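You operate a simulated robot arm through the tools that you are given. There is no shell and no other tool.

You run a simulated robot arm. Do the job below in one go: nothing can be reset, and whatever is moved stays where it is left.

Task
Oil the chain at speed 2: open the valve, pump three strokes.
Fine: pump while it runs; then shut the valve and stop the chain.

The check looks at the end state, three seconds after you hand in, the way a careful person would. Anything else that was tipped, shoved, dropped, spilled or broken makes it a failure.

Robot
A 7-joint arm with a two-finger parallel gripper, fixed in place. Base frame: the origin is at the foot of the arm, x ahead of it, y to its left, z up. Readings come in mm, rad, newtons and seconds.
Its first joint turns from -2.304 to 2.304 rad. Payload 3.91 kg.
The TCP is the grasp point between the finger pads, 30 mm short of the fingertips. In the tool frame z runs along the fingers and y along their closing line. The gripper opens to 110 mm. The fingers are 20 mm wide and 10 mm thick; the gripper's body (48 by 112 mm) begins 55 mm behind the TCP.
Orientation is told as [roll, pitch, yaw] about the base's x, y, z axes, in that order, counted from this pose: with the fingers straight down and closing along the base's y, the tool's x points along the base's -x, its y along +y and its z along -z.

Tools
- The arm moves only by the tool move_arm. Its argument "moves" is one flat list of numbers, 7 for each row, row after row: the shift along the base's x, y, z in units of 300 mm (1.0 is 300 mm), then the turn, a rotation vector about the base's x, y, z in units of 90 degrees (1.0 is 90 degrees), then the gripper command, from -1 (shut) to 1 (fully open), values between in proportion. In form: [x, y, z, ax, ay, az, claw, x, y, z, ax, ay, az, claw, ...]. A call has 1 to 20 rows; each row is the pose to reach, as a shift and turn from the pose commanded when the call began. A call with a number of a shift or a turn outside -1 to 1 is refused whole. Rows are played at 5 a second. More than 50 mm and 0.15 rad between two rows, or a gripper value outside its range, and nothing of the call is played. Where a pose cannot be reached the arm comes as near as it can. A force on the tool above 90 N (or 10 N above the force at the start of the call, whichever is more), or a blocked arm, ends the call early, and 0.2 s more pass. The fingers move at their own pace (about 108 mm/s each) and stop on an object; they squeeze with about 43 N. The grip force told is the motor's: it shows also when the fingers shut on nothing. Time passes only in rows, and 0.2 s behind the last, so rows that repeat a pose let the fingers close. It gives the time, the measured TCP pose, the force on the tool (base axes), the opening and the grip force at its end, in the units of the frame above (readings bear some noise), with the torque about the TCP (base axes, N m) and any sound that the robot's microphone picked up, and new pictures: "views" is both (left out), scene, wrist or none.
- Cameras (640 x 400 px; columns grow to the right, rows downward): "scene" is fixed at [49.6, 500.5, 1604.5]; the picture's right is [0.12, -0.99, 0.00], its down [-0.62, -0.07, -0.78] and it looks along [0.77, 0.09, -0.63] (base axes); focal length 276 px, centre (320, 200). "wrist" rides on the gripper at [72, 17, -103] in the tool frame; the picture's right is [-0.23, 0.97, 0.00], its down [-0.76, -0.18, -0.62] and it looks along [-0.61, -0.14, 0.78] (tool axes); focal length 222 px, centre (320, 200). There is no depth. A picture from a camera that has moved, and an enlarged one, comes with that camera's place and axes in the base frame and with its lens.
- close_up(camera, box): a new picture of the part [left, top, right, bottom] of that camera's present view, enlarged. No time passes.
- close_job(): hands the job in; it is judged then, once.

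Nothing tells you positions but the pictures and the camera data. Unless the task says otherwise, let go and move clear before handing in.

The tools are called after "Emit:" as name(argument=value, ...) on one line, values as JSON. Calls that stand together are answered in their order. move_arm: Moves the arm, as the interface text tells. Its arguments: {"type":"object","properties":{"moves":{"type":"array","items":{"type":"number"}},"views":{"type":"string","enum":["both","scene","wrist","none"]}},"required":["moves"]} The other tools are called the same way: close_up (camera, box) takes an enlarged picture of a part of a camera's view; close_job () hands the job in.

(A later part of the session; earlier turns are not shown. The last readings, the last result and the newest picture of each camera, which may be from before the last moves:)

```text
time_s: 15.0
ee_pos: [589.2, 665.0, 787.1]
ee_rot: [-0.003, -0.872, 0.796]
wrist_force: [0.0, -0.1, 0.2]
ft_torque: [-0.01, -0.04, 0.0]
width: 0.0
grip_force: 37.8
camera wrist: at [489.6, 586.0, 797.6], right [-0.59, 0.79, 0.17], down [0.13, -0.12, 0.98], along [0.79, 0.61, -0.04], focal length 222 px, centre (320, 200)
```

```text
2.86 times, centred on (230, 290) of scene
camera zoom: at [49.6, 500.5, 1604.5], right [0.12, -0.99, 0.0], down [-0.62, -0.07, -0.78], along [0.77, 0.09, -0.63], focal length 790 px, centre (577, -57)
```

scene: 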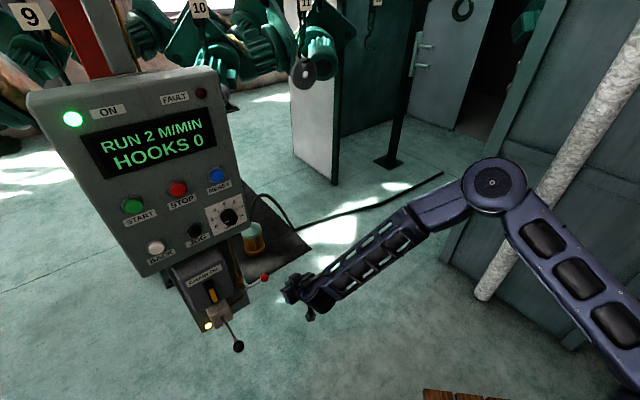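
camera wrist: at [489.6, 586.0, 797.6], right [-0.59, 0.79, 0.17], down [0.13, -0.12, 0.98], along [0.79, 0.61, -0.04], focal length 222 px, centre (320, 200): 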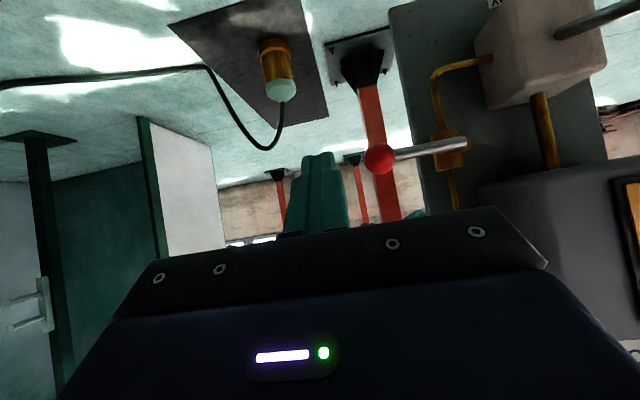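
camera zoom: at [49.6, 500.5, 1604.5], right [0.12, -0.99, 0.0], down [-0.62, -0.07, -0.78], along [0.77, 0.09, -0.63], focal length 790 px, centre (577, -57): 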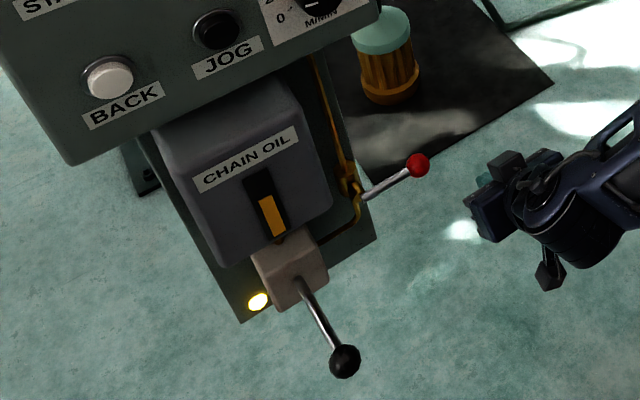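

Clearances are now clear: the lever pivots about an axis out of the plate at about (u -170, z 762). The pump block's side is at about u -215 and the oil box is above z 800, so swinging the lever down to line up with the pipe has room. I'll level the tool, then roll it 90° so the fingers close above and below the ball.

Emit:
move_arm(moves=[-0.0259, 0.0129, -0.015, 0.053, -0.0519, 0, -1, -0.0518, 0.0259, -0.03, 0.1059, -0.1037, 0, -1, -0.0777, 0.0388, -0.045, 0.1589, -0.1556, 0, -1, -0.1035, 0.0518, -0.06, 0.2119, -0.2074, 0, -1, -0.1294, 0.0647, -0.075, 0.2648, -0.2593, 0, -1, -0.1553, 0.0777, -0.09, 0.3178, -0.3111, 0, -1], views="none")

Emit:
move_arm(moves=[0, 0, 0, -0.0637, -0.0648, 0, -0.5, 0, 0, 0, -0.1274, -0.1297, 0, 0, 0, 0, 0, -0.1911, -0.1945, 0, 0.09, 0, 0, 0, -0.2549, -0.2594, 0, 0.09, 0, 0, 0, -0.3186, -0.3242, 0, 0.09, 0, 0, 0, -0.3823, -0.3891, 0, 0.09, 0, 0, 0, -0.446, -0.4539, 0, 0.09, 0, 0, 0, -0.5097, -0.5188, 0, 0.09, 0, 0, 0, -0.5735, -0.5836, 0, 0.09, 0, 0, 0, -0.6372, -0.6485, 0, 0.09, 0, 0, 0, -0.7009, -0.7133, 0, 0.09], views="both")

```text
time_s: 16.4
ee_pos: [542.9, 686.9, 761.0]
ee_rot: [2.961, -1.568, -2.166]
wrist_force: [0.6, -0.4, 0.3]
ft_torque: [-0.06, -0.01, 0.03]
width: 0.2
grip_force: 37.9
```

```text
time_s: 18.8
ee_pos: [543.0, 687.3, 760.0]
ee_rot: [-1.571, 0.001, 2.364]
wrist_force: [0.2, -0.1, 1.2]
ft_torque: [0.01, -0.03, -0.01]
width: 60.2
grip_force: 0.0
camera wrist: at [522.6, 562.3, 743.8], right [-0.16, 0.16, -0.97], down [-0.98, 0.09, 0.18], along [0.11, 0.98, 0.14], focal length 222 px, centre (320, 200)
```

scene: 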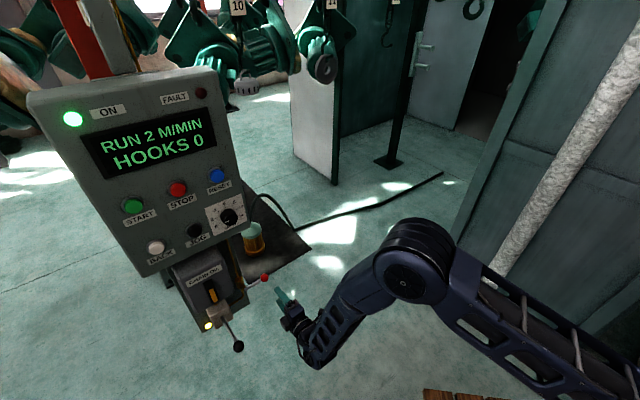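
wrist: 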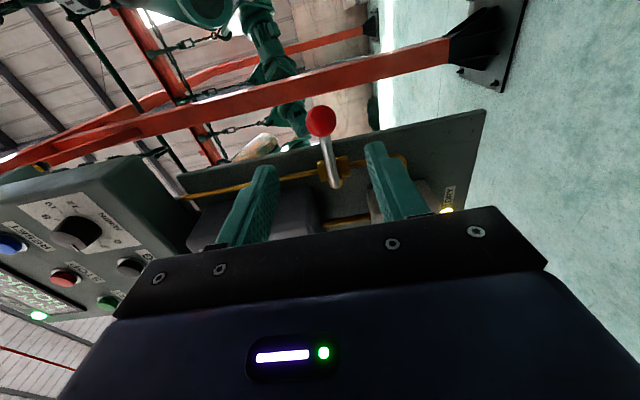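

The ball sits right on the tool axis, between the fingers. I'll advance 95 mm so the fingertips straddle it, then narrow the opening.

Emit:
move_arm(moves=[0.0732, 0.0761, 0, 0, 0, 0, 0.09, 0.1465, 0.1522, -0.001, 0, 0, 0, 0.09, 0.2197, 0.2283, -0.001, 0, 0, 0, 0.09, 0.2197, 0.2283, -0.001, 0, 0, 0, -0.3, 0.2197, 0.2283, -0.001, 0, 0, 0, -0.3], views="both")

Emit:
close_up(camera="wrist", box=[180, 40, 480, 240])

Emit:
close_up(camera="scene", box=[180, 230, 320, 340])

```text
time_s: 20.0
ee_pos: [610.3, 757.9, 762.2]
ee_rot: [-1.569, 0.0, 2.366]
wrist_force: [0.1, 0.6, 0.0]
ft_torque: [0.01, 0.04, 0.02]
width: 38.6
grip_force: 0.0
camera wrist: at [590.1, 631.8, 745.2], right [-0.16, 0.16, -0.97], down [-0.98, 0.09, 0.18], along [0.11, 0.98, 0.14], focal length 222 px, centre (320, 200)
```

scene: 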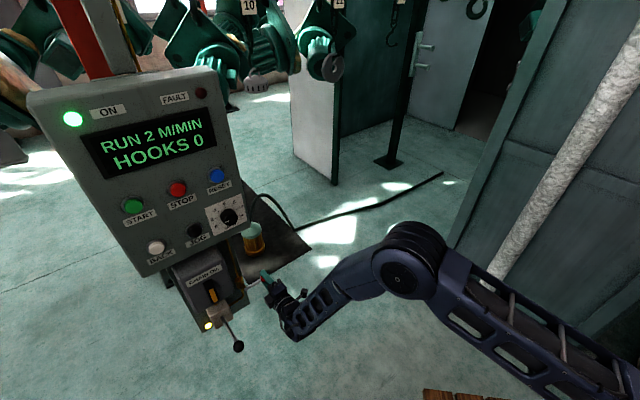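
wrist: 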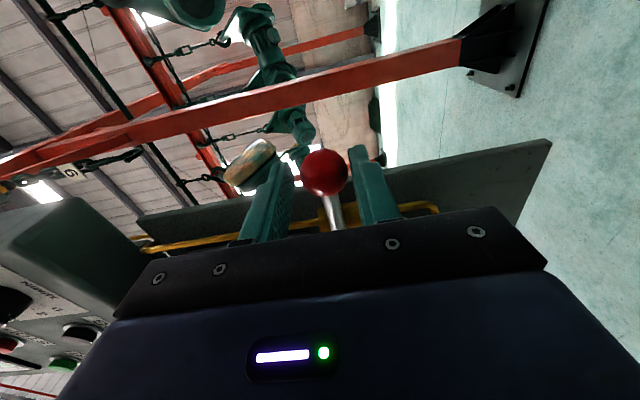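

```text
2.00 times, centred on (330, 140) of wrist
camera zoom: at [590.1, 631.8, 745.2], right [-0.16, 0.16, -0.97], down [-0.98, 0.09, 0.18], along [0.11, 0.98, 0.14], focal length 444 px, centre (300, 320)
```

zoom: 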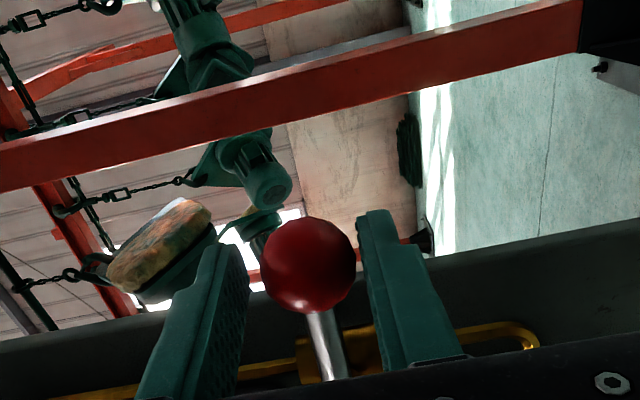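

```text
3.64 times, centred on (250, 285) of scene
camera zoom: at [49.6, 500.5, 1604.5], right [0.12, -0.99, 0.0], down [-0.62, -0.07, -0.78], along [0.77, 0.09, -0.63], focal length 1005 px, centre (574, -109)
```

zoom: 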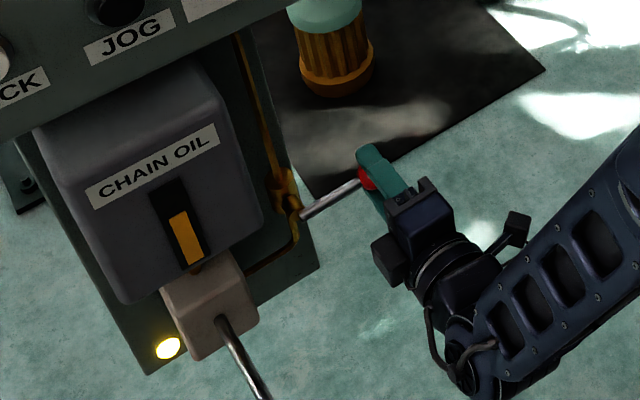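

The ball is between the pads, about 19 mm past the TCP and about 3 mm low. I'll centre on it and grip gently, then read the forces.

Emit:
move_arm(moves=[0, 0, -0.0087, 0, 0, 0, -0.3, 0, 0, -0.0087, 0, 0, 0, -0.6, 0, 0, -0.0087, 0, 0, 0, -0.6], views="wrist")

```text
time_s: 20.8
ee_pos: [608.8, 756.9, 759.1]
ee_rot: [-1.573, 0.0, 2.364]
wrist_force: [-0.5, -0.9, 5.1]
ft_torque: [0.12, -0.05, -0.08]
width: 30.0
grip_force: 45.6
camera wrist: at [589.3, 631.9, 742.5], right [-0.16, 0.16, -0.97], down [-0.98, 0.09, 0.18], along [0.11, 0.98, 0.14], focal length 222 px, centre (320, 200)
```

wrist: 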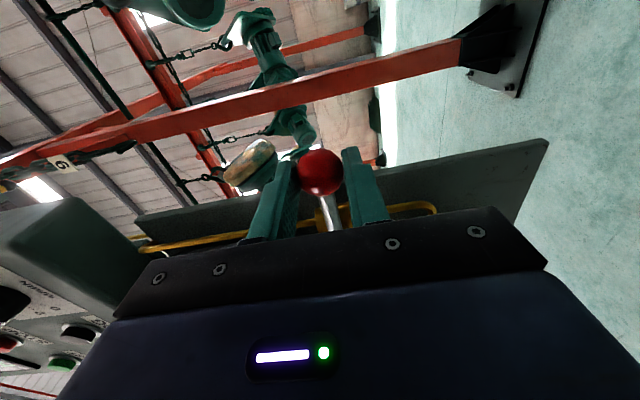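

The ball is gripped at 30 mm with little side force. I'll test a small 6° downward swing about the pivot and read the force, to find which way it opens.

Emit:
move_arm(moves=[-0.0003, 0.0002, -0.0135, 0.0234, 0.0238, 0, -0.6, -0.001, 0.001, -0.027, 0.0467, 0.0476, 0, -0.6], views="none")

```text
time_s: 21.4
ee_pos: [609.0, 758.0, 757.8]
ee_rot: [-1.583, -0.108, 2.368]
wrist_force: [-7.2, -3.6, 61.3]
ft_torque: [0.71, -0.86, -0.35]
width: 30.1
grip_force: 44.8
```

Down is blocked (61 N, hardly any movement), so the lever must open upward. I'll relax back to level and try 6° up.

Emit:
move_arm(moves=[0.0007, -0.0008, 0.0135, -0.0233, -0.0238, 0, -0.6, 0.001, -0.001, 0.027, -0.0467, -0.0476, 0, -0.6, 0.0007, -0.0008, 0.0405, -0.0701, -0.0713, 0, -0.6, 0, 0, 0.054, -0.0935, -0.0951, 0, -0.6], views="both")

Emit:
close_up(camera="scene", box=[200, 230, 320, 330])

Emit:
close_up(camera="wrist", box=[100, 100, 500, 260])

```text
time_s: 22.4
ee_pos: [608.4, 755.2, 762.4]
ee_rot: [-1.564, 0.108, 2.365]
wrist_force: [12.2, 20.7, -5.6]
ft_torque: [-0.35, -0.02, 0.18]
width: 30.1
grip_force: 44.5
camera wrist: at [589.4, 628.6, 753.4], right [-0.09, 0.08, -0.99], down [-0.99, 0.1, 0.1], along [0.11, 0.99, 0.07], focal length 222 px, centre (320, 200)
```

scene: 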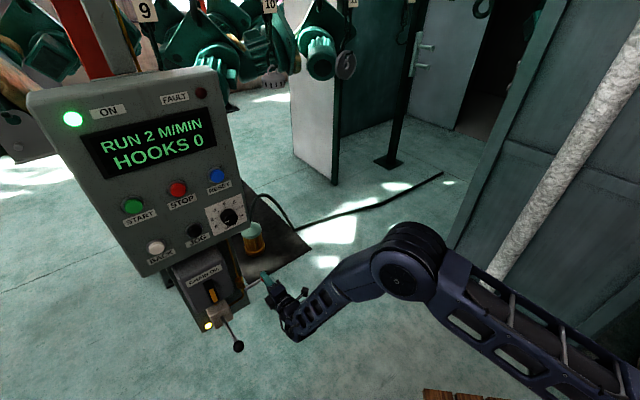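
wrist: 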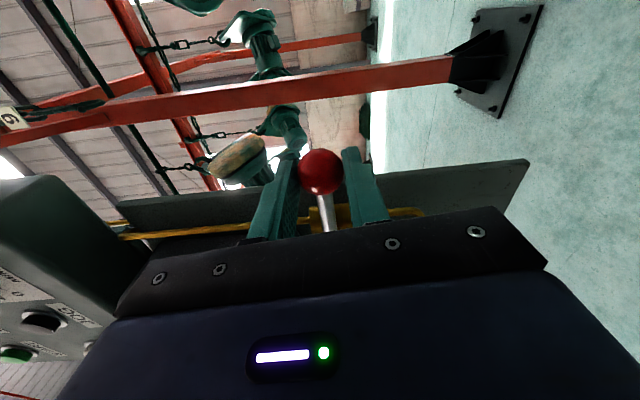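

```text
4.00 times, centred on (260, 280) of scene
camera zoom: at [49.6, 500.5, 1604.5], right [0.12, -0.99, 0.0], down [-0.62, -0.07, -0.78], along [0.77, 0.09, -0.63], focal length 1106 px, centre (560, -120)
```

zoom: 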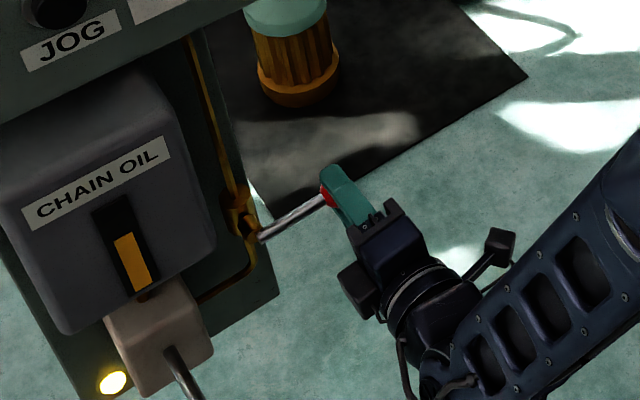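

```text
1.60 times, centred on (300, 180) of wrist
camera zoom: at [589.4, 628.6, 753.4], right [-0.09, 0.08, -0.99], down [-0.99, 0.1, 0.1], along [0.11, 0.99, 0.07], focal length 355 px, centre (352, 232)
```

zoom: 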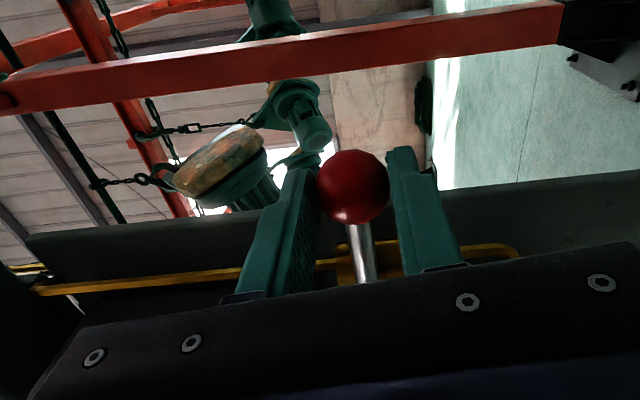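

Going up moved it a little, but the reading isn't clean. I'll hold still for a moment to see where the pose and force settle.

Emit:
move_arm(moves=[0, 0, 0, 0, 0, 0, -0.6, 0, 0, 0, 0, 0, 0, -0.6, 0, 0, 0, 0, 0, 0, -0.6], views="wrist")

```text
time_s: 23.2
ee_pos: [609.4, 754.4, 764.8]
ee_rot: [-1.57, 0.107, 2.364]
wrist_force: [-5.7, -19.7, -7.2]
ft_torque: [-0.43, -0.37, -0.2]
width: 30.0
grip_force: 44.7
camera wrist: at [589.3, 628.6, 755.3], right [-0.09, 0.08, -0.99], down [-0.99, 0.1, 0.1], along [0.11, 0.99, 0.07], focal length 222 px, centre (320, 200)
```

wrist: 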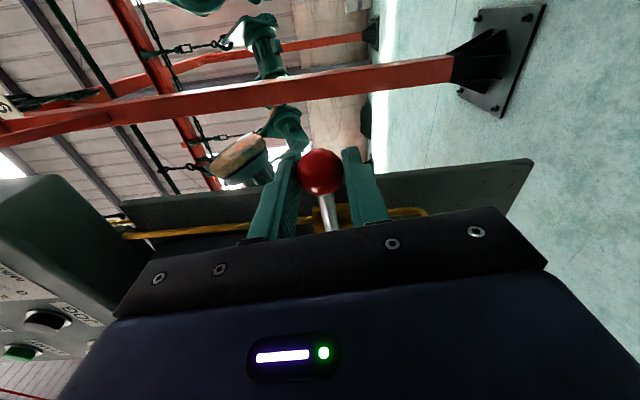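

The lever is creeping upward under light force, so up is the opening direction. Swinging it to vertical with this wrist roll would need too much rotation. I'll release, back out, and push the rod up from below with closed fingers instead.

Emit:
move_arm(moves=[0, 0, 0, 0, 0, 0, -0.1, 0, 0, 0, 0, 0, 0, -0.1, -0.0935, -0.0951, 0, 0, 0, 0, -0.1, -0.187, -0.1902, 0, 0, 0, 0, -0.1, -0.187, -0.1902, 0, 0.0467, 0.0476, 0, -0.1], views="both")

Emit:
close_up(camera="wrist", box=[180, 60, 500, 260])

Emit:
close_up(camera="scene", box=[170, 210, 300, 320])

```text
time_s: 24.4
ee_pos: [552.5, 698.9, 767.4]
ee_rot: [-1.572, 0.0, 2.365]
wrist_force: [0.7, 0.8, 0.0]
ft_torque: [-0.02, 0.04, 0.03]
width: 49.2
grip_force: 0.0
camera wrist: at [532.7, 574.1, 749.4], right [-0.16, 0.16, -0.97], down [-0.98, 0.09, 0.18], along [0.11, 0.98, 0.14], focal length 222 px, centre (320, 200)
```

scene: 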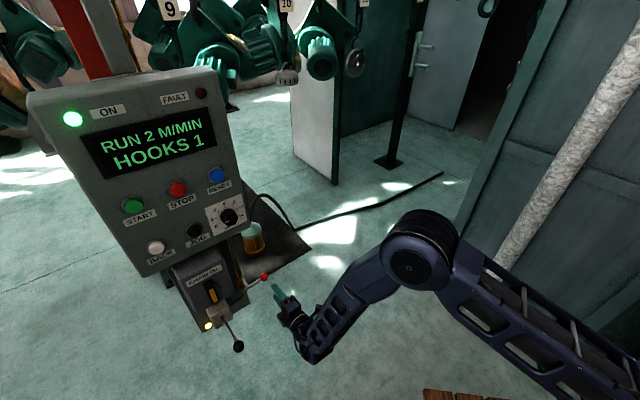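
wrist: 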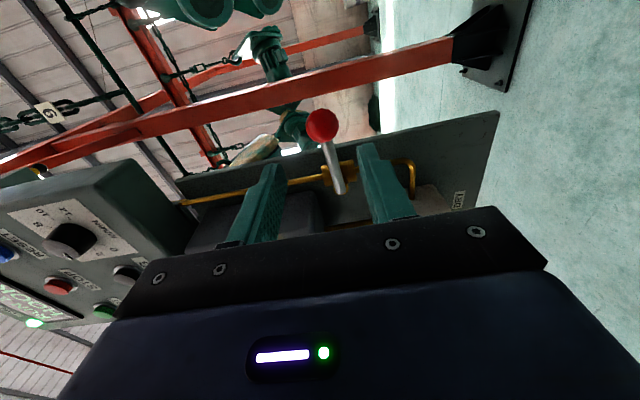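

```text
2.00 times, centred on (340, 160) of wrist
camera zoom: at [532.7, 574.1, 749.4], right [-0.16, 0.16, -0.97], down [-0.98, 0.09, 0.18], along [0.11, 0.98, 0.14], focal length 444 px, centre (280, 280)
```

zoom: 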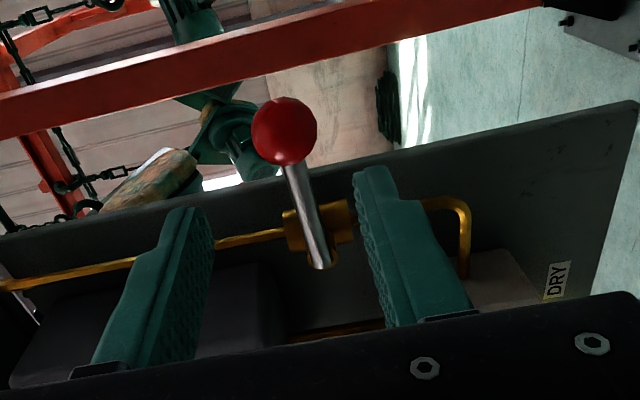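

```text
3.64 times, centred on (235, 265) of scene
camera zoom: at [49.6, 500.5, 1604.5], right [0.12, -0.99, 0.0], down [-0.62, -0.07, -0.78], along [0.77, 0.09, -0.63], focal length 1005 px, centre (629, -36)
```

zoom: 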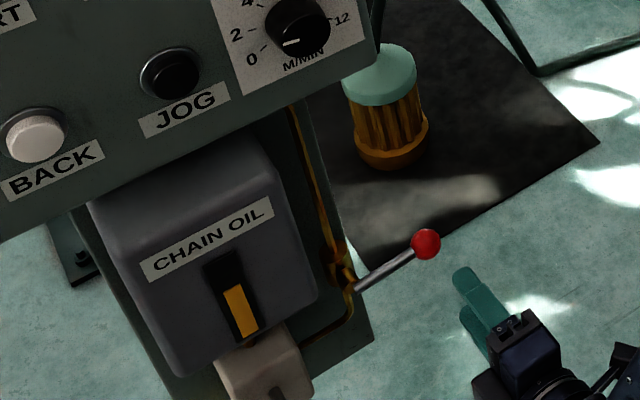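

HOOKS reads 1, the lamp label by the oiler says DRY, and the lever stayed a few degrees up. I'll close the fingers, move in under the rod about 50 mm from the pivot, and check before pushing up.

Emit:
move_arm(moves=[-0.0322, 0.0315, -0.0417, 0, 0, 0, -1, -0.0643, 0.063, -0.0833, 0, 0, 0, -1, -0.002, 0.1264, -0.0833, 0, 0, 0, -1, 0.0604, 0.1898, -0.0833, 0, 0, 0, -1, 0.1227, 0.2532, -0.0833, 0, 0, 0, -1], views="both")

Emit:
close_up(camera="wrist", box=[160, 60, 480, 260])

Emit:
close_up(camera="scene", box=[180, 230, 310, 340])

```text
time_s: 25.6
ee_pos: [588.6, 774.6, 740.7]
ee_rot: [-1.571, 0.0, 2.365]
wrist_force: [0.1, -0.1, -0.2]
ft_torque: [-0.04, -0.02, -0.05]
width: 0.0
grip_force: 38.0
camera wrist: at [568.2, 649.8, 723.6], right [-0.16, 0.16, -0.97], down [-0.98, 0.09, 0.18], along [0.11, 0.98, 0.14], focal length 222 px, centre (320, 200)
```

scene: 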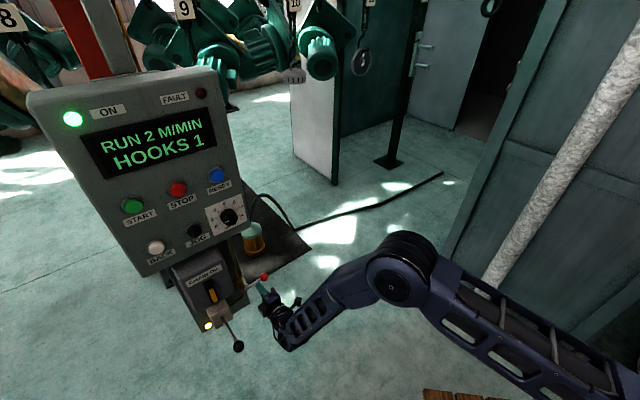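
wrist: 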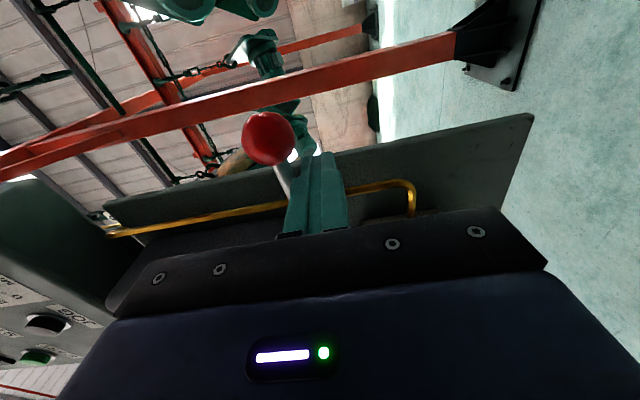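

```text
2.00 times, centred on (320, 160) of wrist
camera zoom: at [568.2, 649.8, 723.6], right [-0.16, 0.16, -0.97], down [-0.98, 0.09, 0.18], along [0.11, 0.98, 0.14], focal length 444 px, centre (320, 280)
```

zoom: 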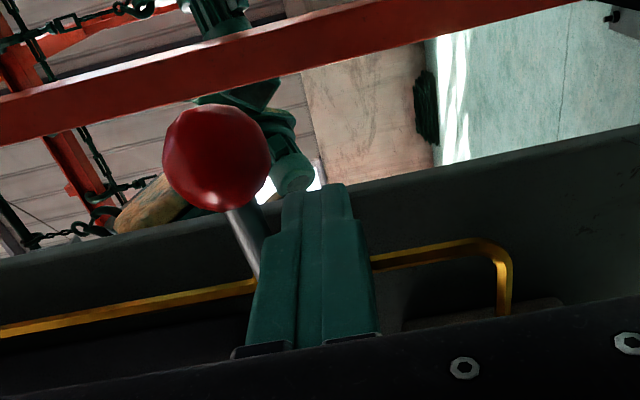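

```text
3.64 times, centred on (245, 285) of scene
camera zoom: at [49.6, 500.5, 1604.5], right [0.12, -0.99, 0.0], down [-0.62, -0.07, -0.78], along [0.77, 0.09, -0.63], focal length 1005 px, centre (593, -109)
```

zoom: 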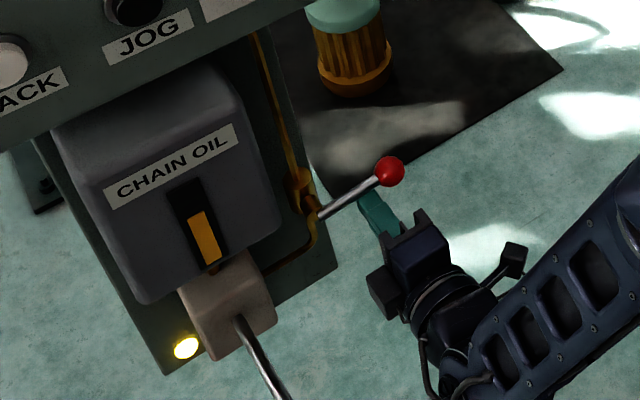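

The closed fingers are under the middle of the rod. I'll push it up along its arc to about 45° and check.

Emit:
move_arm(moves=[0.0085, 0.0009, 0.035, 0, 0, 0, -1, 0.0106, -0.0012, 0.0473, 0, 0, 0, -1, 0.012, -0.0026, 0.0607, 0, 0, 0, -1, 0.0128, -0.0033, 0.074, 0, 0, 0, -1, 0.0125, -0.003, 0.088, 0, 0, 0, -1, 0.0116, -0.0021, 0.1023, 0, 0, 0, -1, 0.0094, 0, 0.1167, 0, 0, 0, -1, 0.0066, 0.0028, 0.131, 0, 0, 0, -1, 0.0023, 0.007, 0.1453, 0, 0, 0, -1], views="both")

Emit:
close_up(camera="scene", box=[180, 220, 310, 330])

Emit:
close_up(camera="wrist", box=[160, 60, 480, 260])

```text
time_s: 27.6
ee_pos: [590.7, 777.9, 784.6]
ee_rot: [-1.571, 0.001, 2.364]
wrist_force: [-0.1, 0.0, -0.7]
ft_torque: [0.02, 0.02, -0.02]
width: 0.2
grip_force: 37.2
camera wrist: at [570.1, 652.3, 767.3], right [-0.16, 0.16, -0.97], down [-0.98, 0.09, 0.18], along [0.11, 0.98, 0.14], focal length 222 px, centre (320, 200)
```

scene: 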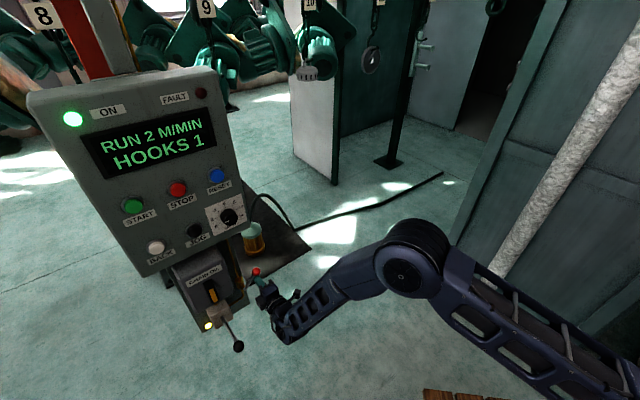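
wrist: 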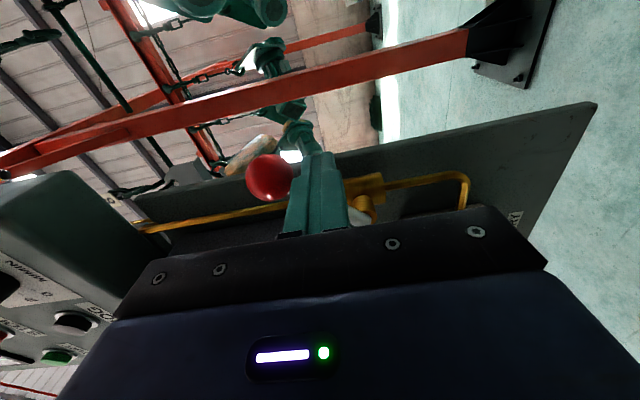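

```text
3.64 times, centred on (245, 275) of scene
camera zoom: at [49.6, 500.5, 1604.5], right [0.12, -0.99, 0.0], down [-0.62, -0.07, -0.78], along [0.77, 0.09, -0.63], focal length 1005 px, centre (593, -73)
```

zoom: 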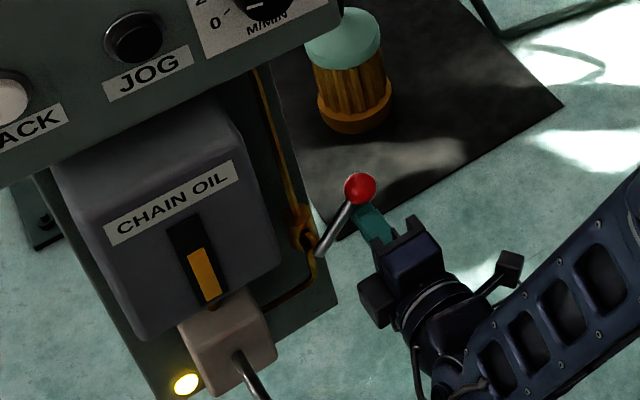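

```text
2.00 times, centred on (320, 160) of wrist
camera zoom: at [570.1, 652.3, 767.3], right [-0.16, 0.16, -0.97], down [-0.98, 0.09, 0.18], along [0.11, 0.98, 0.14], focal length 444 px, centre (320, 280)
```

zoom: 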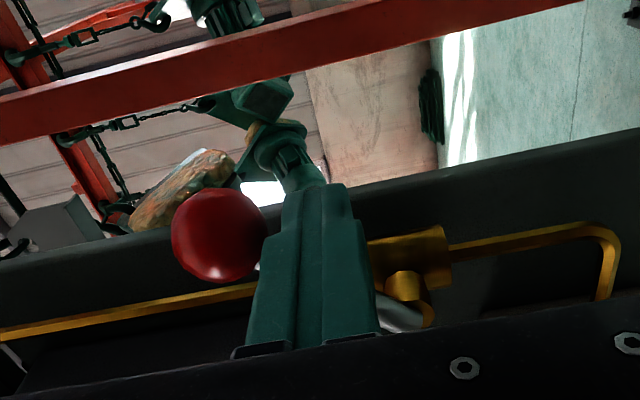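

The lever is at about 45° and moving freely. I'll continue to about 80° while watching the force.

Emit:
move_arm(moves=[-0.0052, 0.0051, 0.0137, 0, 0, 0, -1, -0.0112, 0.011, 0.0273, 0, 0, 0, -1, -0.0185, 0.0182, 0.04, 0, 0, 0, -1, -0.0269, 0.0264, 0.052, 0, 0, 0, -1, -0.0359, 0.0353, 0.063, 0, 0, 0, -1, -0.0461, 0.0453, 0.0727, 0, 0, 0, -1, -0.0571, 0.0561, 0.0807, 0, 0, 0, -1], views="both")

Emit:
close_up(camera="scene", box=[180, 220, 310, 330])

Emit:
close_up(camera="wrist", box=[160, 60, 480, 260])

```text
time_s: 29.2
ee_pos: [572.8, 794.4, 810.0]
ee_rot: [-1.571, 0.0, 2.367]
wrist_force: [1.3, 0.6, -0.7]
ft_torque: [-0.04, 0.01, -0.01]
width: 0.0
grip_force: 37.2
camera wrist: at [552.1, 669.2, 791.5], right [-0.16, 0.16, -0.97], down [-0.98, 0.09, 0.18], along [0.11, 0.98, 0.14], focal length 222 px, centre (320, 200)
```

scene: 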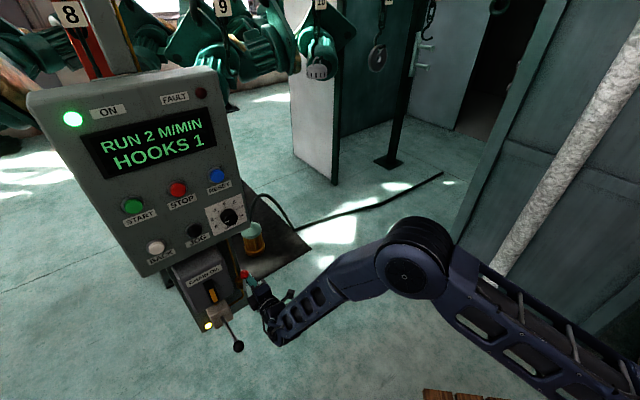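
wrist: 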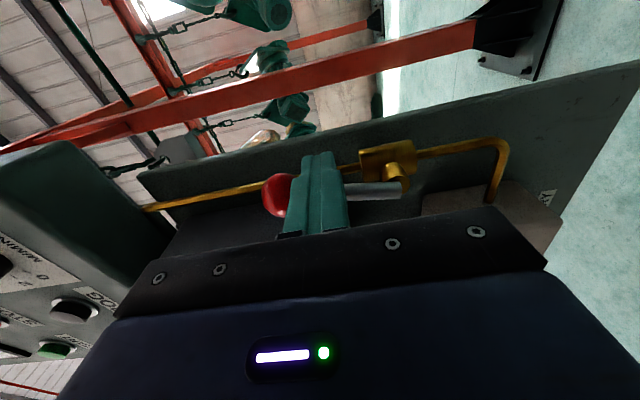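

```text
3.64 times, centred on (245, 275) of scene
camera zoom: at [49.6, 500.5, 1604.5], right [0.12, -0.99, 0.0], down [-0.62, -0.07, -0.78], along [0.77, 0.09, -0.63], focal length 1005 px, centre (593, -73)
```

zoom: 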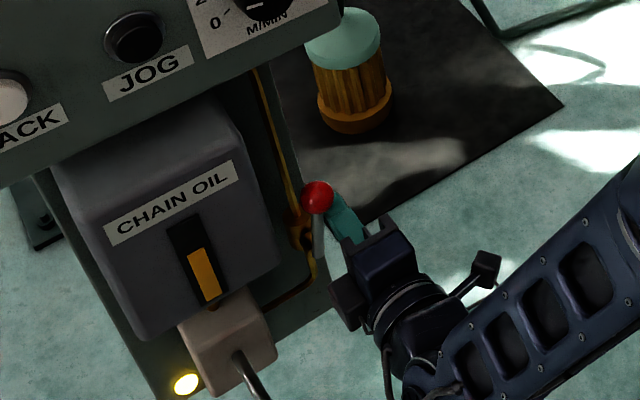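

```text
2.00 times, centred on (320, 160) of wrist
camera zoom: at [552.1, 669.2, 791.5], right [-0.16, 0.16, -0.97], down [-0.98, 0.09, 0.18], along [0.11, 0.98, 0.14], focal length 444 px, centre (320, 280)
```

zoom: 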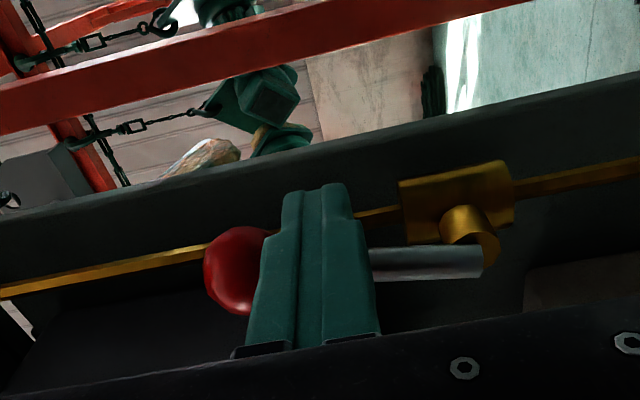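

The lever is near 80° and still free. I'll push the last few degrees toward vertical in small steps and watch for the stop.

Emit:
move_arm(moves=[-0.0058, 0.0057, 0.0035, 0, 0, 0, -1, -0.0117, 0.0114, 0.007, 0, 0, 0, -1, -0.0188, 0.0185, 0.0103, 0, 0, 0, -1, -0.0238, 0.0234, 0.012, 0, 0, 0, -1], views="both")

Emit:
close_up(camera="wrist", box=[160, 60, 480, 260])

Emit:
close_up(camera="scene", box=[200, 240, 290, 320])

```text
time_s: 30.2
ee_pos: [566.8, 802.2, 813.0]
ee_rot: [-1.57, 0.0, 2.364]
wrist_force: [1.7, -4.6, -1.0]
ft_torque: [0.0, 0.01, -0.03]
width: 0.0
grip_force: 37.7
camera wrist: at [545.3, 675.4, 795.3], right [-0.16, 0.16, -0.97], down [-0.98, 0.09, 0.18], along [0.12, 0.98, 0.14], focal length 222 px, centre (320, 200)
```

scene: 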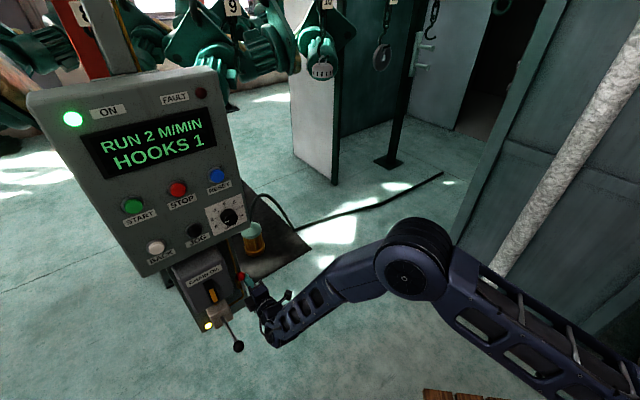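
wrist: 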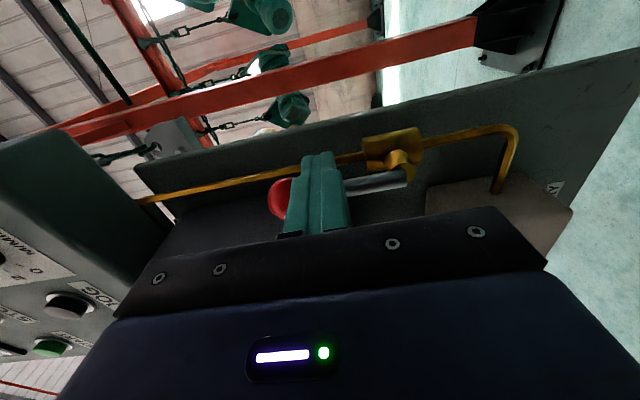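

```text
2.00 times, centred on (320, 160) of wrist
camera zoom: at [545.3, 675.4, 795.3], right [-0.16, 0.16, -0.97], down [-0.98, 0.09, 0.18], along [0.12, 0.98, 0.14], focal length 444 px, centre (320, 280)
```

zoom: 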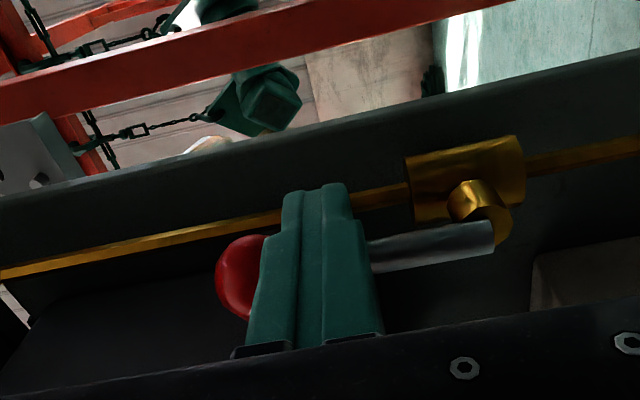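

```text
5.00 times, centred on (245, 280) of scene
camera zoom: at [49.6, 500.5, 1604.5], right [0.12, -0.99, 0.0], down [-0.62, -0.07, -0.78], along [0.77, 0.09, -0.63], focal length 1382 px, centre (695, -200)
```

zoom: 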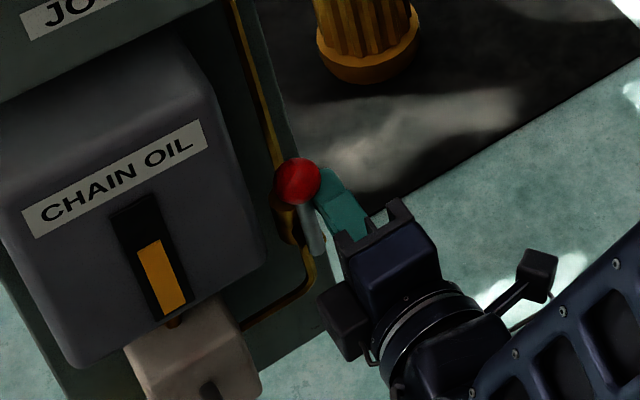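

The lever is now about parallel to the pipe, with only about 4 N of resistance. I'll nudge a few mm further to find the end stop.

Emit:
move_arm(moves=[-0.0036, 0.0035, 0, 0, 0, 0, -1, -0.0071, 0.007, 0, 0, 0, 0, -1], views="none")

```text
time_s: 30.8
ee_pos: [565.1, 801.0, 813.0]
ee_rot: [-1.571, 0.003, 2.362]
wrist_force: [12.5, -27.3, 0.3]
ft_torque: [-0.04, 0.03, -0.38]
width: 0.0
grip_force: 37.6
```

The stop is reached (28 N) with the lever in line with the pipe, so the valve is open. I'll back away from it and move in front of the pump handle, keeping this wrist roll so the fingers can go above and below the black ball.

Emit:
move_arm(moves=[0.0285, -0.028, 0, 0, 0, 0, -1, -0.0765, -0.135, 0, 0, 0, 0, -1, -0.1817, -0.242, 0, 0, 0, 0, -1, -0.3107, -0.2537, -0.0347, 0, 0, 0, -1, -0.4397, -0.265, -0.0693, 0, 0, 0, -1, -0.569, -0.2767, -0.104, 0, 0, 0, -1, -0.698, -0.288, -0.1387, 0, 0, 0, -1, -0.827, -0.2997, -0.1733, 0, 0, 0, -0.5, -0.827, -0.2997, -0.1733, 0, 0, 0, 0.1], views="both")

Emit:
close_up(camera="wrist", box=[160, 40, 520, 260])

Emit:
close_up(camera="scene", box=[160, 220, 310, 360])

```text
time_s: 32.8
ee_pos: [317.4, 712.7, 761.1]
ee_rot: [-1.571, -0.001, 2.366]
wrist_force: [-0.4, 0.2, -0.1]
ft_torque: [0.0, -0.02, 0.0]
width: 60.4
grip_force: 0.1
camera wrist: at [296.8, 588.0, 743.2], right [-0.16, 0.16, -0.97], down [-0.98, 0.09, 0.18], along [0.11, 0.98, 0.14], focal length 222 px, centre (320, 200)
```

scene: 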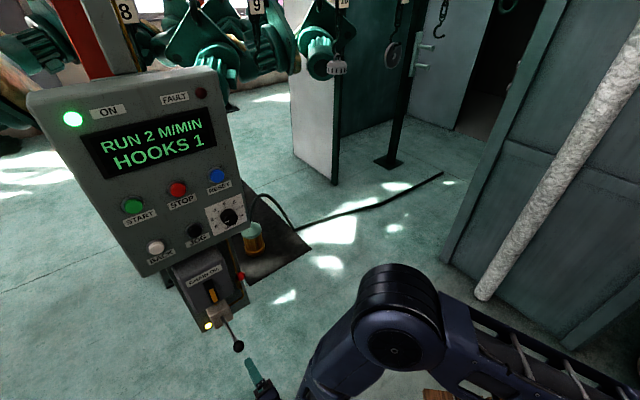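
wrist: 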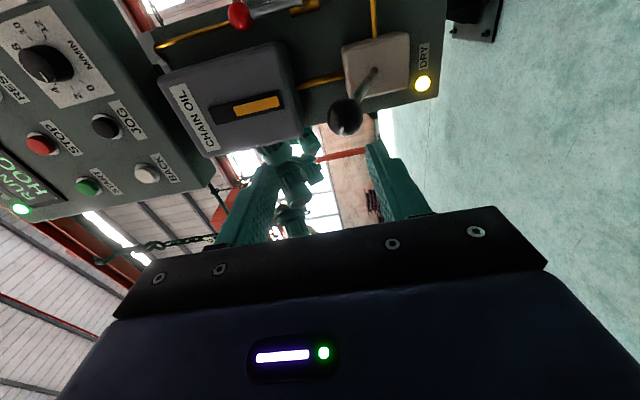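

```text
1.78 times, centred on (340, 150) of wrist
camera zoom: at [296.8, 588.0, 743.2], right [-0.16, 0.16, -0.97], down [-0.98, 0.09, 0.18], along [0.11, 0.98, 0.14], focal length 395 px, centre (284, 289)
```

zoom: 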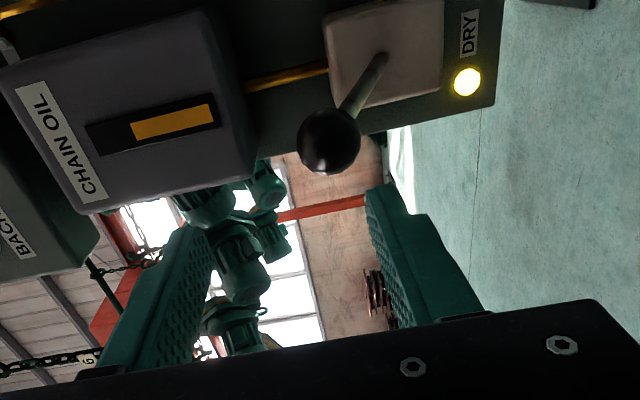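

```text
2.86 times, centred on (235, 290) of scene
camera zoom: at [49.6, 500.5, 1604.5], right [0.12, -0.99, 0.0], down [-0.62, -0.07, -0.78], along [0.77, 0.09, -0.63], focal length 790 px, centre (563, -57)
```

zoom: 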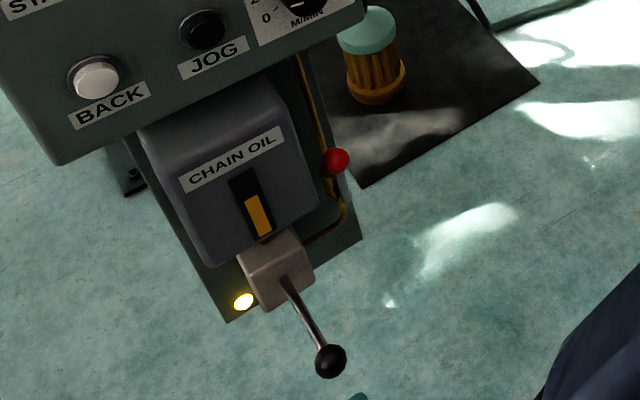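

The red lever is vertical, so the valve is open, and the DRY lamp is lit. I place the black ball at about (u -272, N 838, z 736), with the handle tilted about 20° up. I'll straddle it with the fingers above and below.

Emit:
move_arm(moves=[0, 0, -0.041, 0, 0, 0, 0.1, 0, 0, -0.082, 0, 0, 0, 0.1, 0.1058, 0.111, -0.082, 0, 0, 0, 0.1, 0.2133, 0.2203, -0.082, 0, 0, 0, 0.1, 0.2133, 0.2203, -0.082, 0, 0, 0, -0.2, 0.2133, 0.2203, -0.082, 0, 0, 0, -0.2], views="both")

Emit:
close_up(camera="wrist", box=[160, 40, 520, 260])

Emit:
close_up(camera="scene", box=[160, 260, 310, 380])

```text
time_s: 34.2
ee_pos: [379.4, 779.7, 737.3]
ee_rot: [-1.571, 0.001, 2.365]
wrist_force: [0.2, -0.2, -0.1]
ft_torque: [0.0, 0.03, -0.01]
width: 43.8
grip_force: 0.1
camera wrist: at [360.0, 654.2, 719.9], right [-0.16, 0.16, -0.97], down [-0.98, 0.09, 0.18], along [0.11, 0.98, 0.14], focal length 222 px, centre (320, 200)
```

scene: 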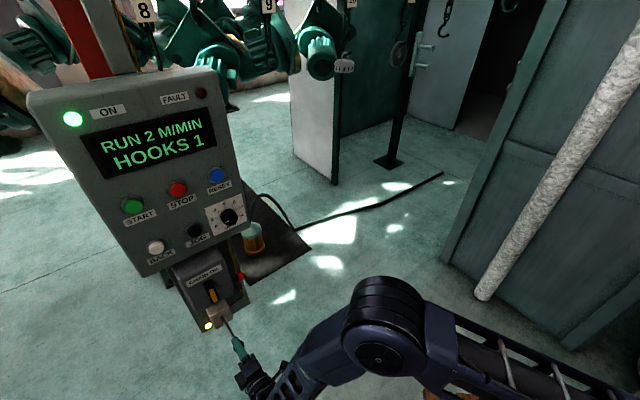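
wrist: 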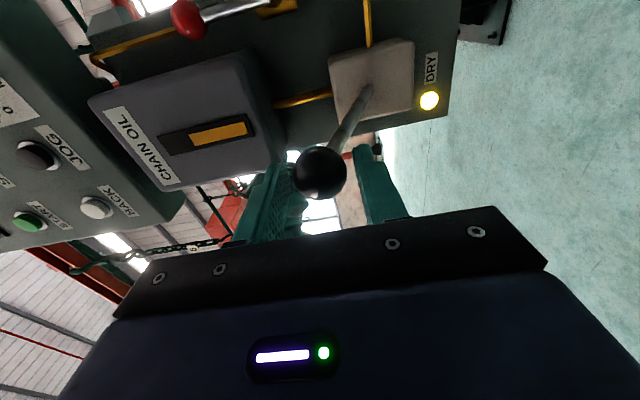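

```text
1.78 times, centred on (340, 150) of wrist
camera zoom: at [360.0, 654.2, 719.9], right [-0.16, 0.16, -0.97], down [-0.98, 0.09, 0.18], along [0.11, 0.98, 0.14], focal length 395 px, centre (284, 289)
```

zoom: 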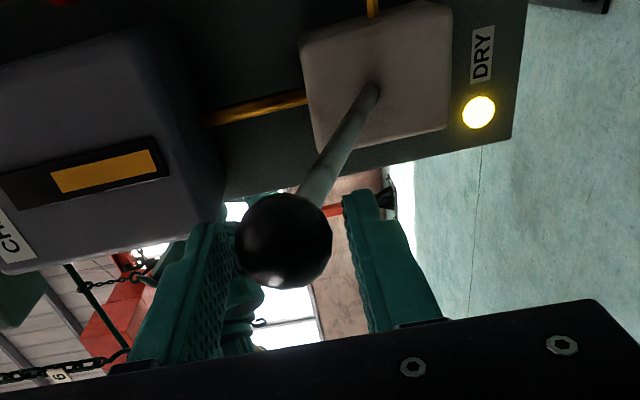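

```text
3.33 times, centred on (235, 320) of scene
camera zoom: at [49.6, 500.5, 1604.5], right [0.12, -0.99, 0.0], down [-0.62, -0.07, -0.78], along [0.77, 0.09, -0.63], focal length 921 px, centre (603, -200)
```

zoom: 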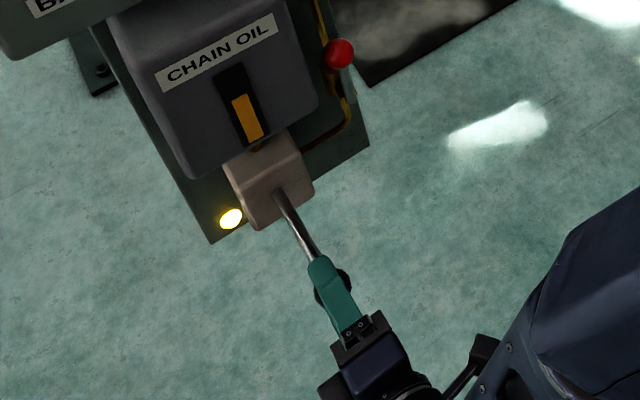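

The ball is centred between the fingers. I'll start the first down-stroke, following the handle's arc to about level, then check before going deeper.

Emit:
move_arm(moves=[-0.0096, -0.0097, -0.06, 0, 0, 0, -0.2, -0.0164, -0.0166, -0.1043, 0, 0, 0, -0.2, -0.0206, -0.0209, -0.1493, 0, 0, 0, -0.2, -0.022, -0.0223, -0.1947, 0, 0, 0, -0.2], views="both")

Emit:
close_up(camera="wrist", box=[160, 40, 520, 260])

Emit:
close_up(camera="scene", box=[160, 240, 310, 380])

```text
time_s: 35.2
ee_pos: [373.5, 772.0, 675.3]
ee_rot: [-1.573, 0.0, 2.364]
wrist_force: [-0.3, -0.8, 2.4]
ft_torque: [0.06, -0.02, 0.01]
width: 45.2
grip_force: 1.4
camera wrist: at [352.5, 646.6, 659.3], right [-0.16, 0.16, -0.97], down [-0.98, 0.09, 0.18], along [0.12, 0.98, 0.14], focal length 222 px, centre (320, 200)
```

scene: 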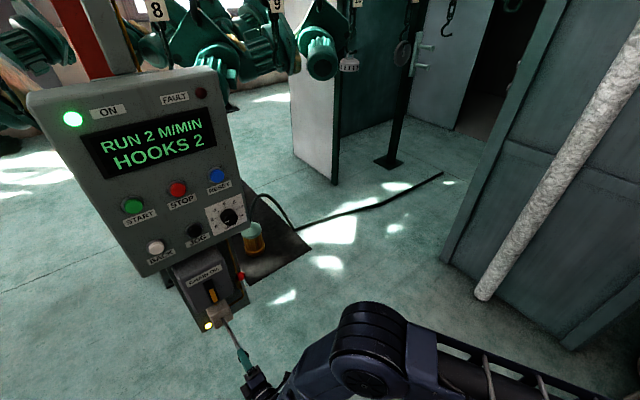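
wrist: 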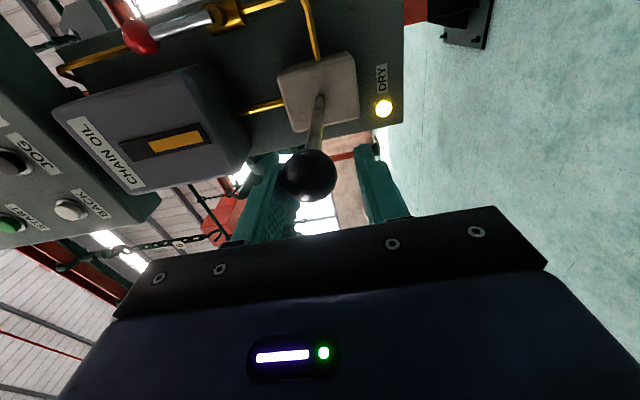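

```text
1.78 times, centred on (340, 150) of wrist
camera zoom: at [352.5, 646.6, 659.3], right [-0.16, 0.16, -0.97], down [-0.98, 0.09, 0.18], along [0.12, 0.98, 0.14], focal length 395 px, centre (284, 289)
```

zoom: 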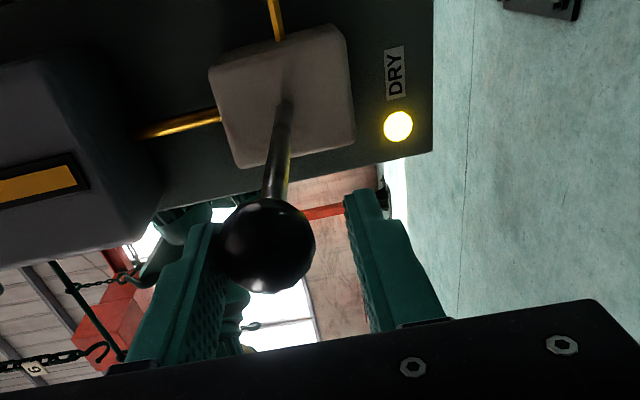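

```text
2.86 times, centred on (235, 310) of scene
camera zoom: at [49.6, 500.5, 1604.5], right [0.12, -0.99, 0.0], down [-0.62, -0.07, -0.78], along [0.77, 0.09, -0.63], focal length 790 px, centre (563, -114)
```

zoom: 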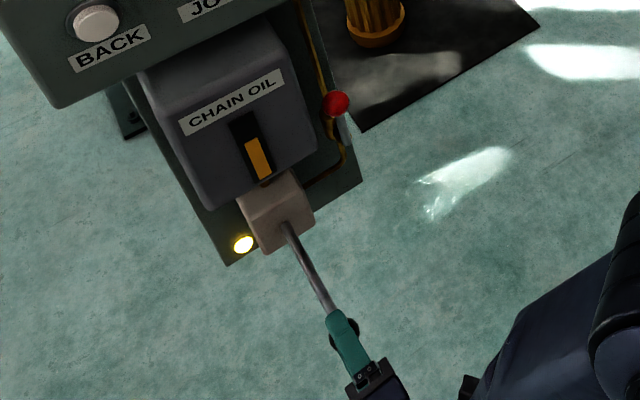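

The handle is moving down freely under the upper finger, at about 2 N. I'll keep going down in small steps to find the bottom of the stroke.

Emit:
move_arm(moves=[0.0004, 0.0004, -0.0227, 0, 0, 0, -0.2, 0.0014, 0.0014, -0.0453, 0, 0, 0, -0.2, 0.003, 0.0031, -0.068, 0, 0, 0, -0.2, 0.0056, 0.0057, -0.0903, 0, 0, 0, -0.2, 0.0086, 0.0088, -0.1127, 0, 0, 0, -0.2, 0.0124, 0.0126, -0.1347, 0, 0, 0, -0.2], views="both")

Emit:
close_up(camera="wrist", box=[160, 40, 520, 260])

Emit:
close_up(camera="scene", box=[160, 240, 310, 380])

```text
time_s: 36.6
ee_pos: [376.0, 776.6, 636.7]
ee_rot: [-1.57, 0.001, 2.365]
wrist_force: [-0.1, -1.4, 4.0]
ft_torque: [0.04, -0.03, 0.02]
width: 45.8
grip_force: 1.6
camera wrist: at [355.9, 651.4, 619.0], right [-0.16, 0.16, -0.97], down [-0.98, 0.09, 0.18], along [0.12, 0.98, 0.14], focal length 222 px, centre (320, 200)
```

scene: 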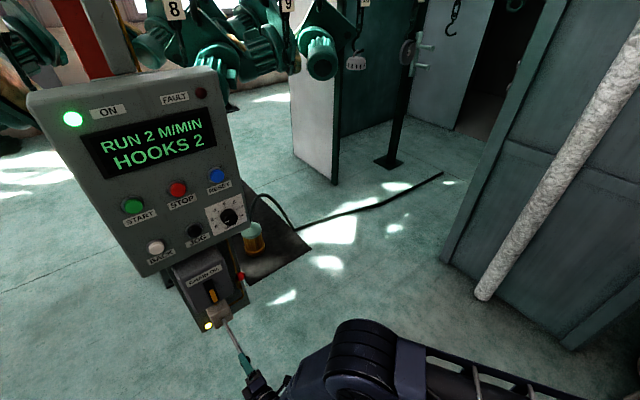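
wrist: 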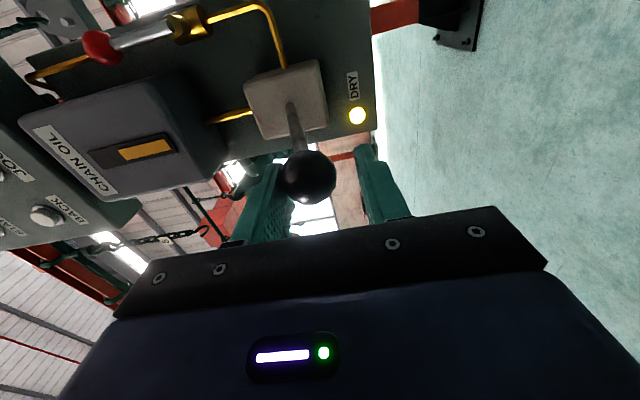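

```text
1.78 times, centred on (340, 150) of wrist
camera zoom: at [355.9, 651.4, 619.0], right [-0.16, 0.16, -0.97], down [-0.98, 0.09, 0.18], along [0.12, 0.98, 0.14], focal length 395 px, centre (284, 289)
```

zoom: 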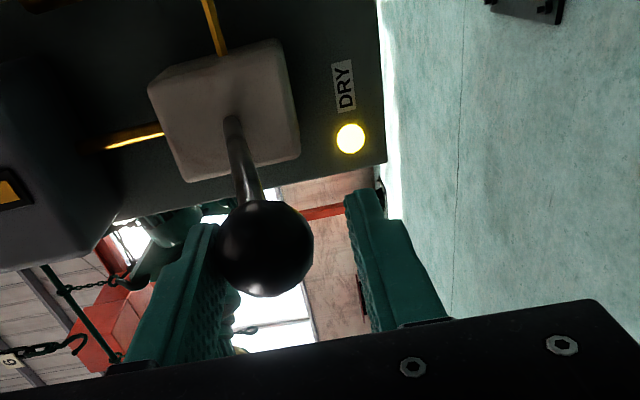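

```text
2.86 times, centred on (235, 310) of scene
camera zoom: at [49.6, 500.5, 1604.5], right [0.12, -0.99, 0.0], down [-0.62, -0.07, -0.78], along [0.77, 0.09, -0.63], focal length 790 px, centre (563, -114)
```

zoom: 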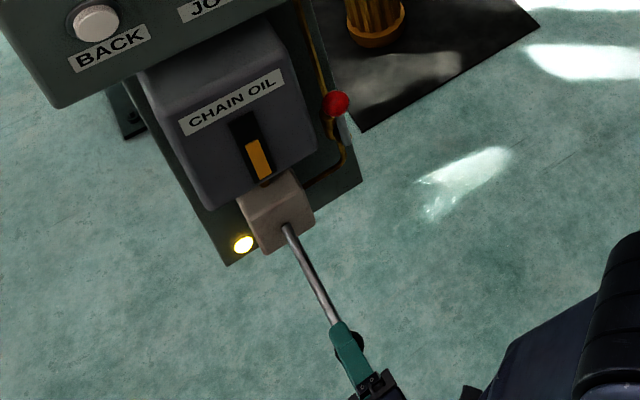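

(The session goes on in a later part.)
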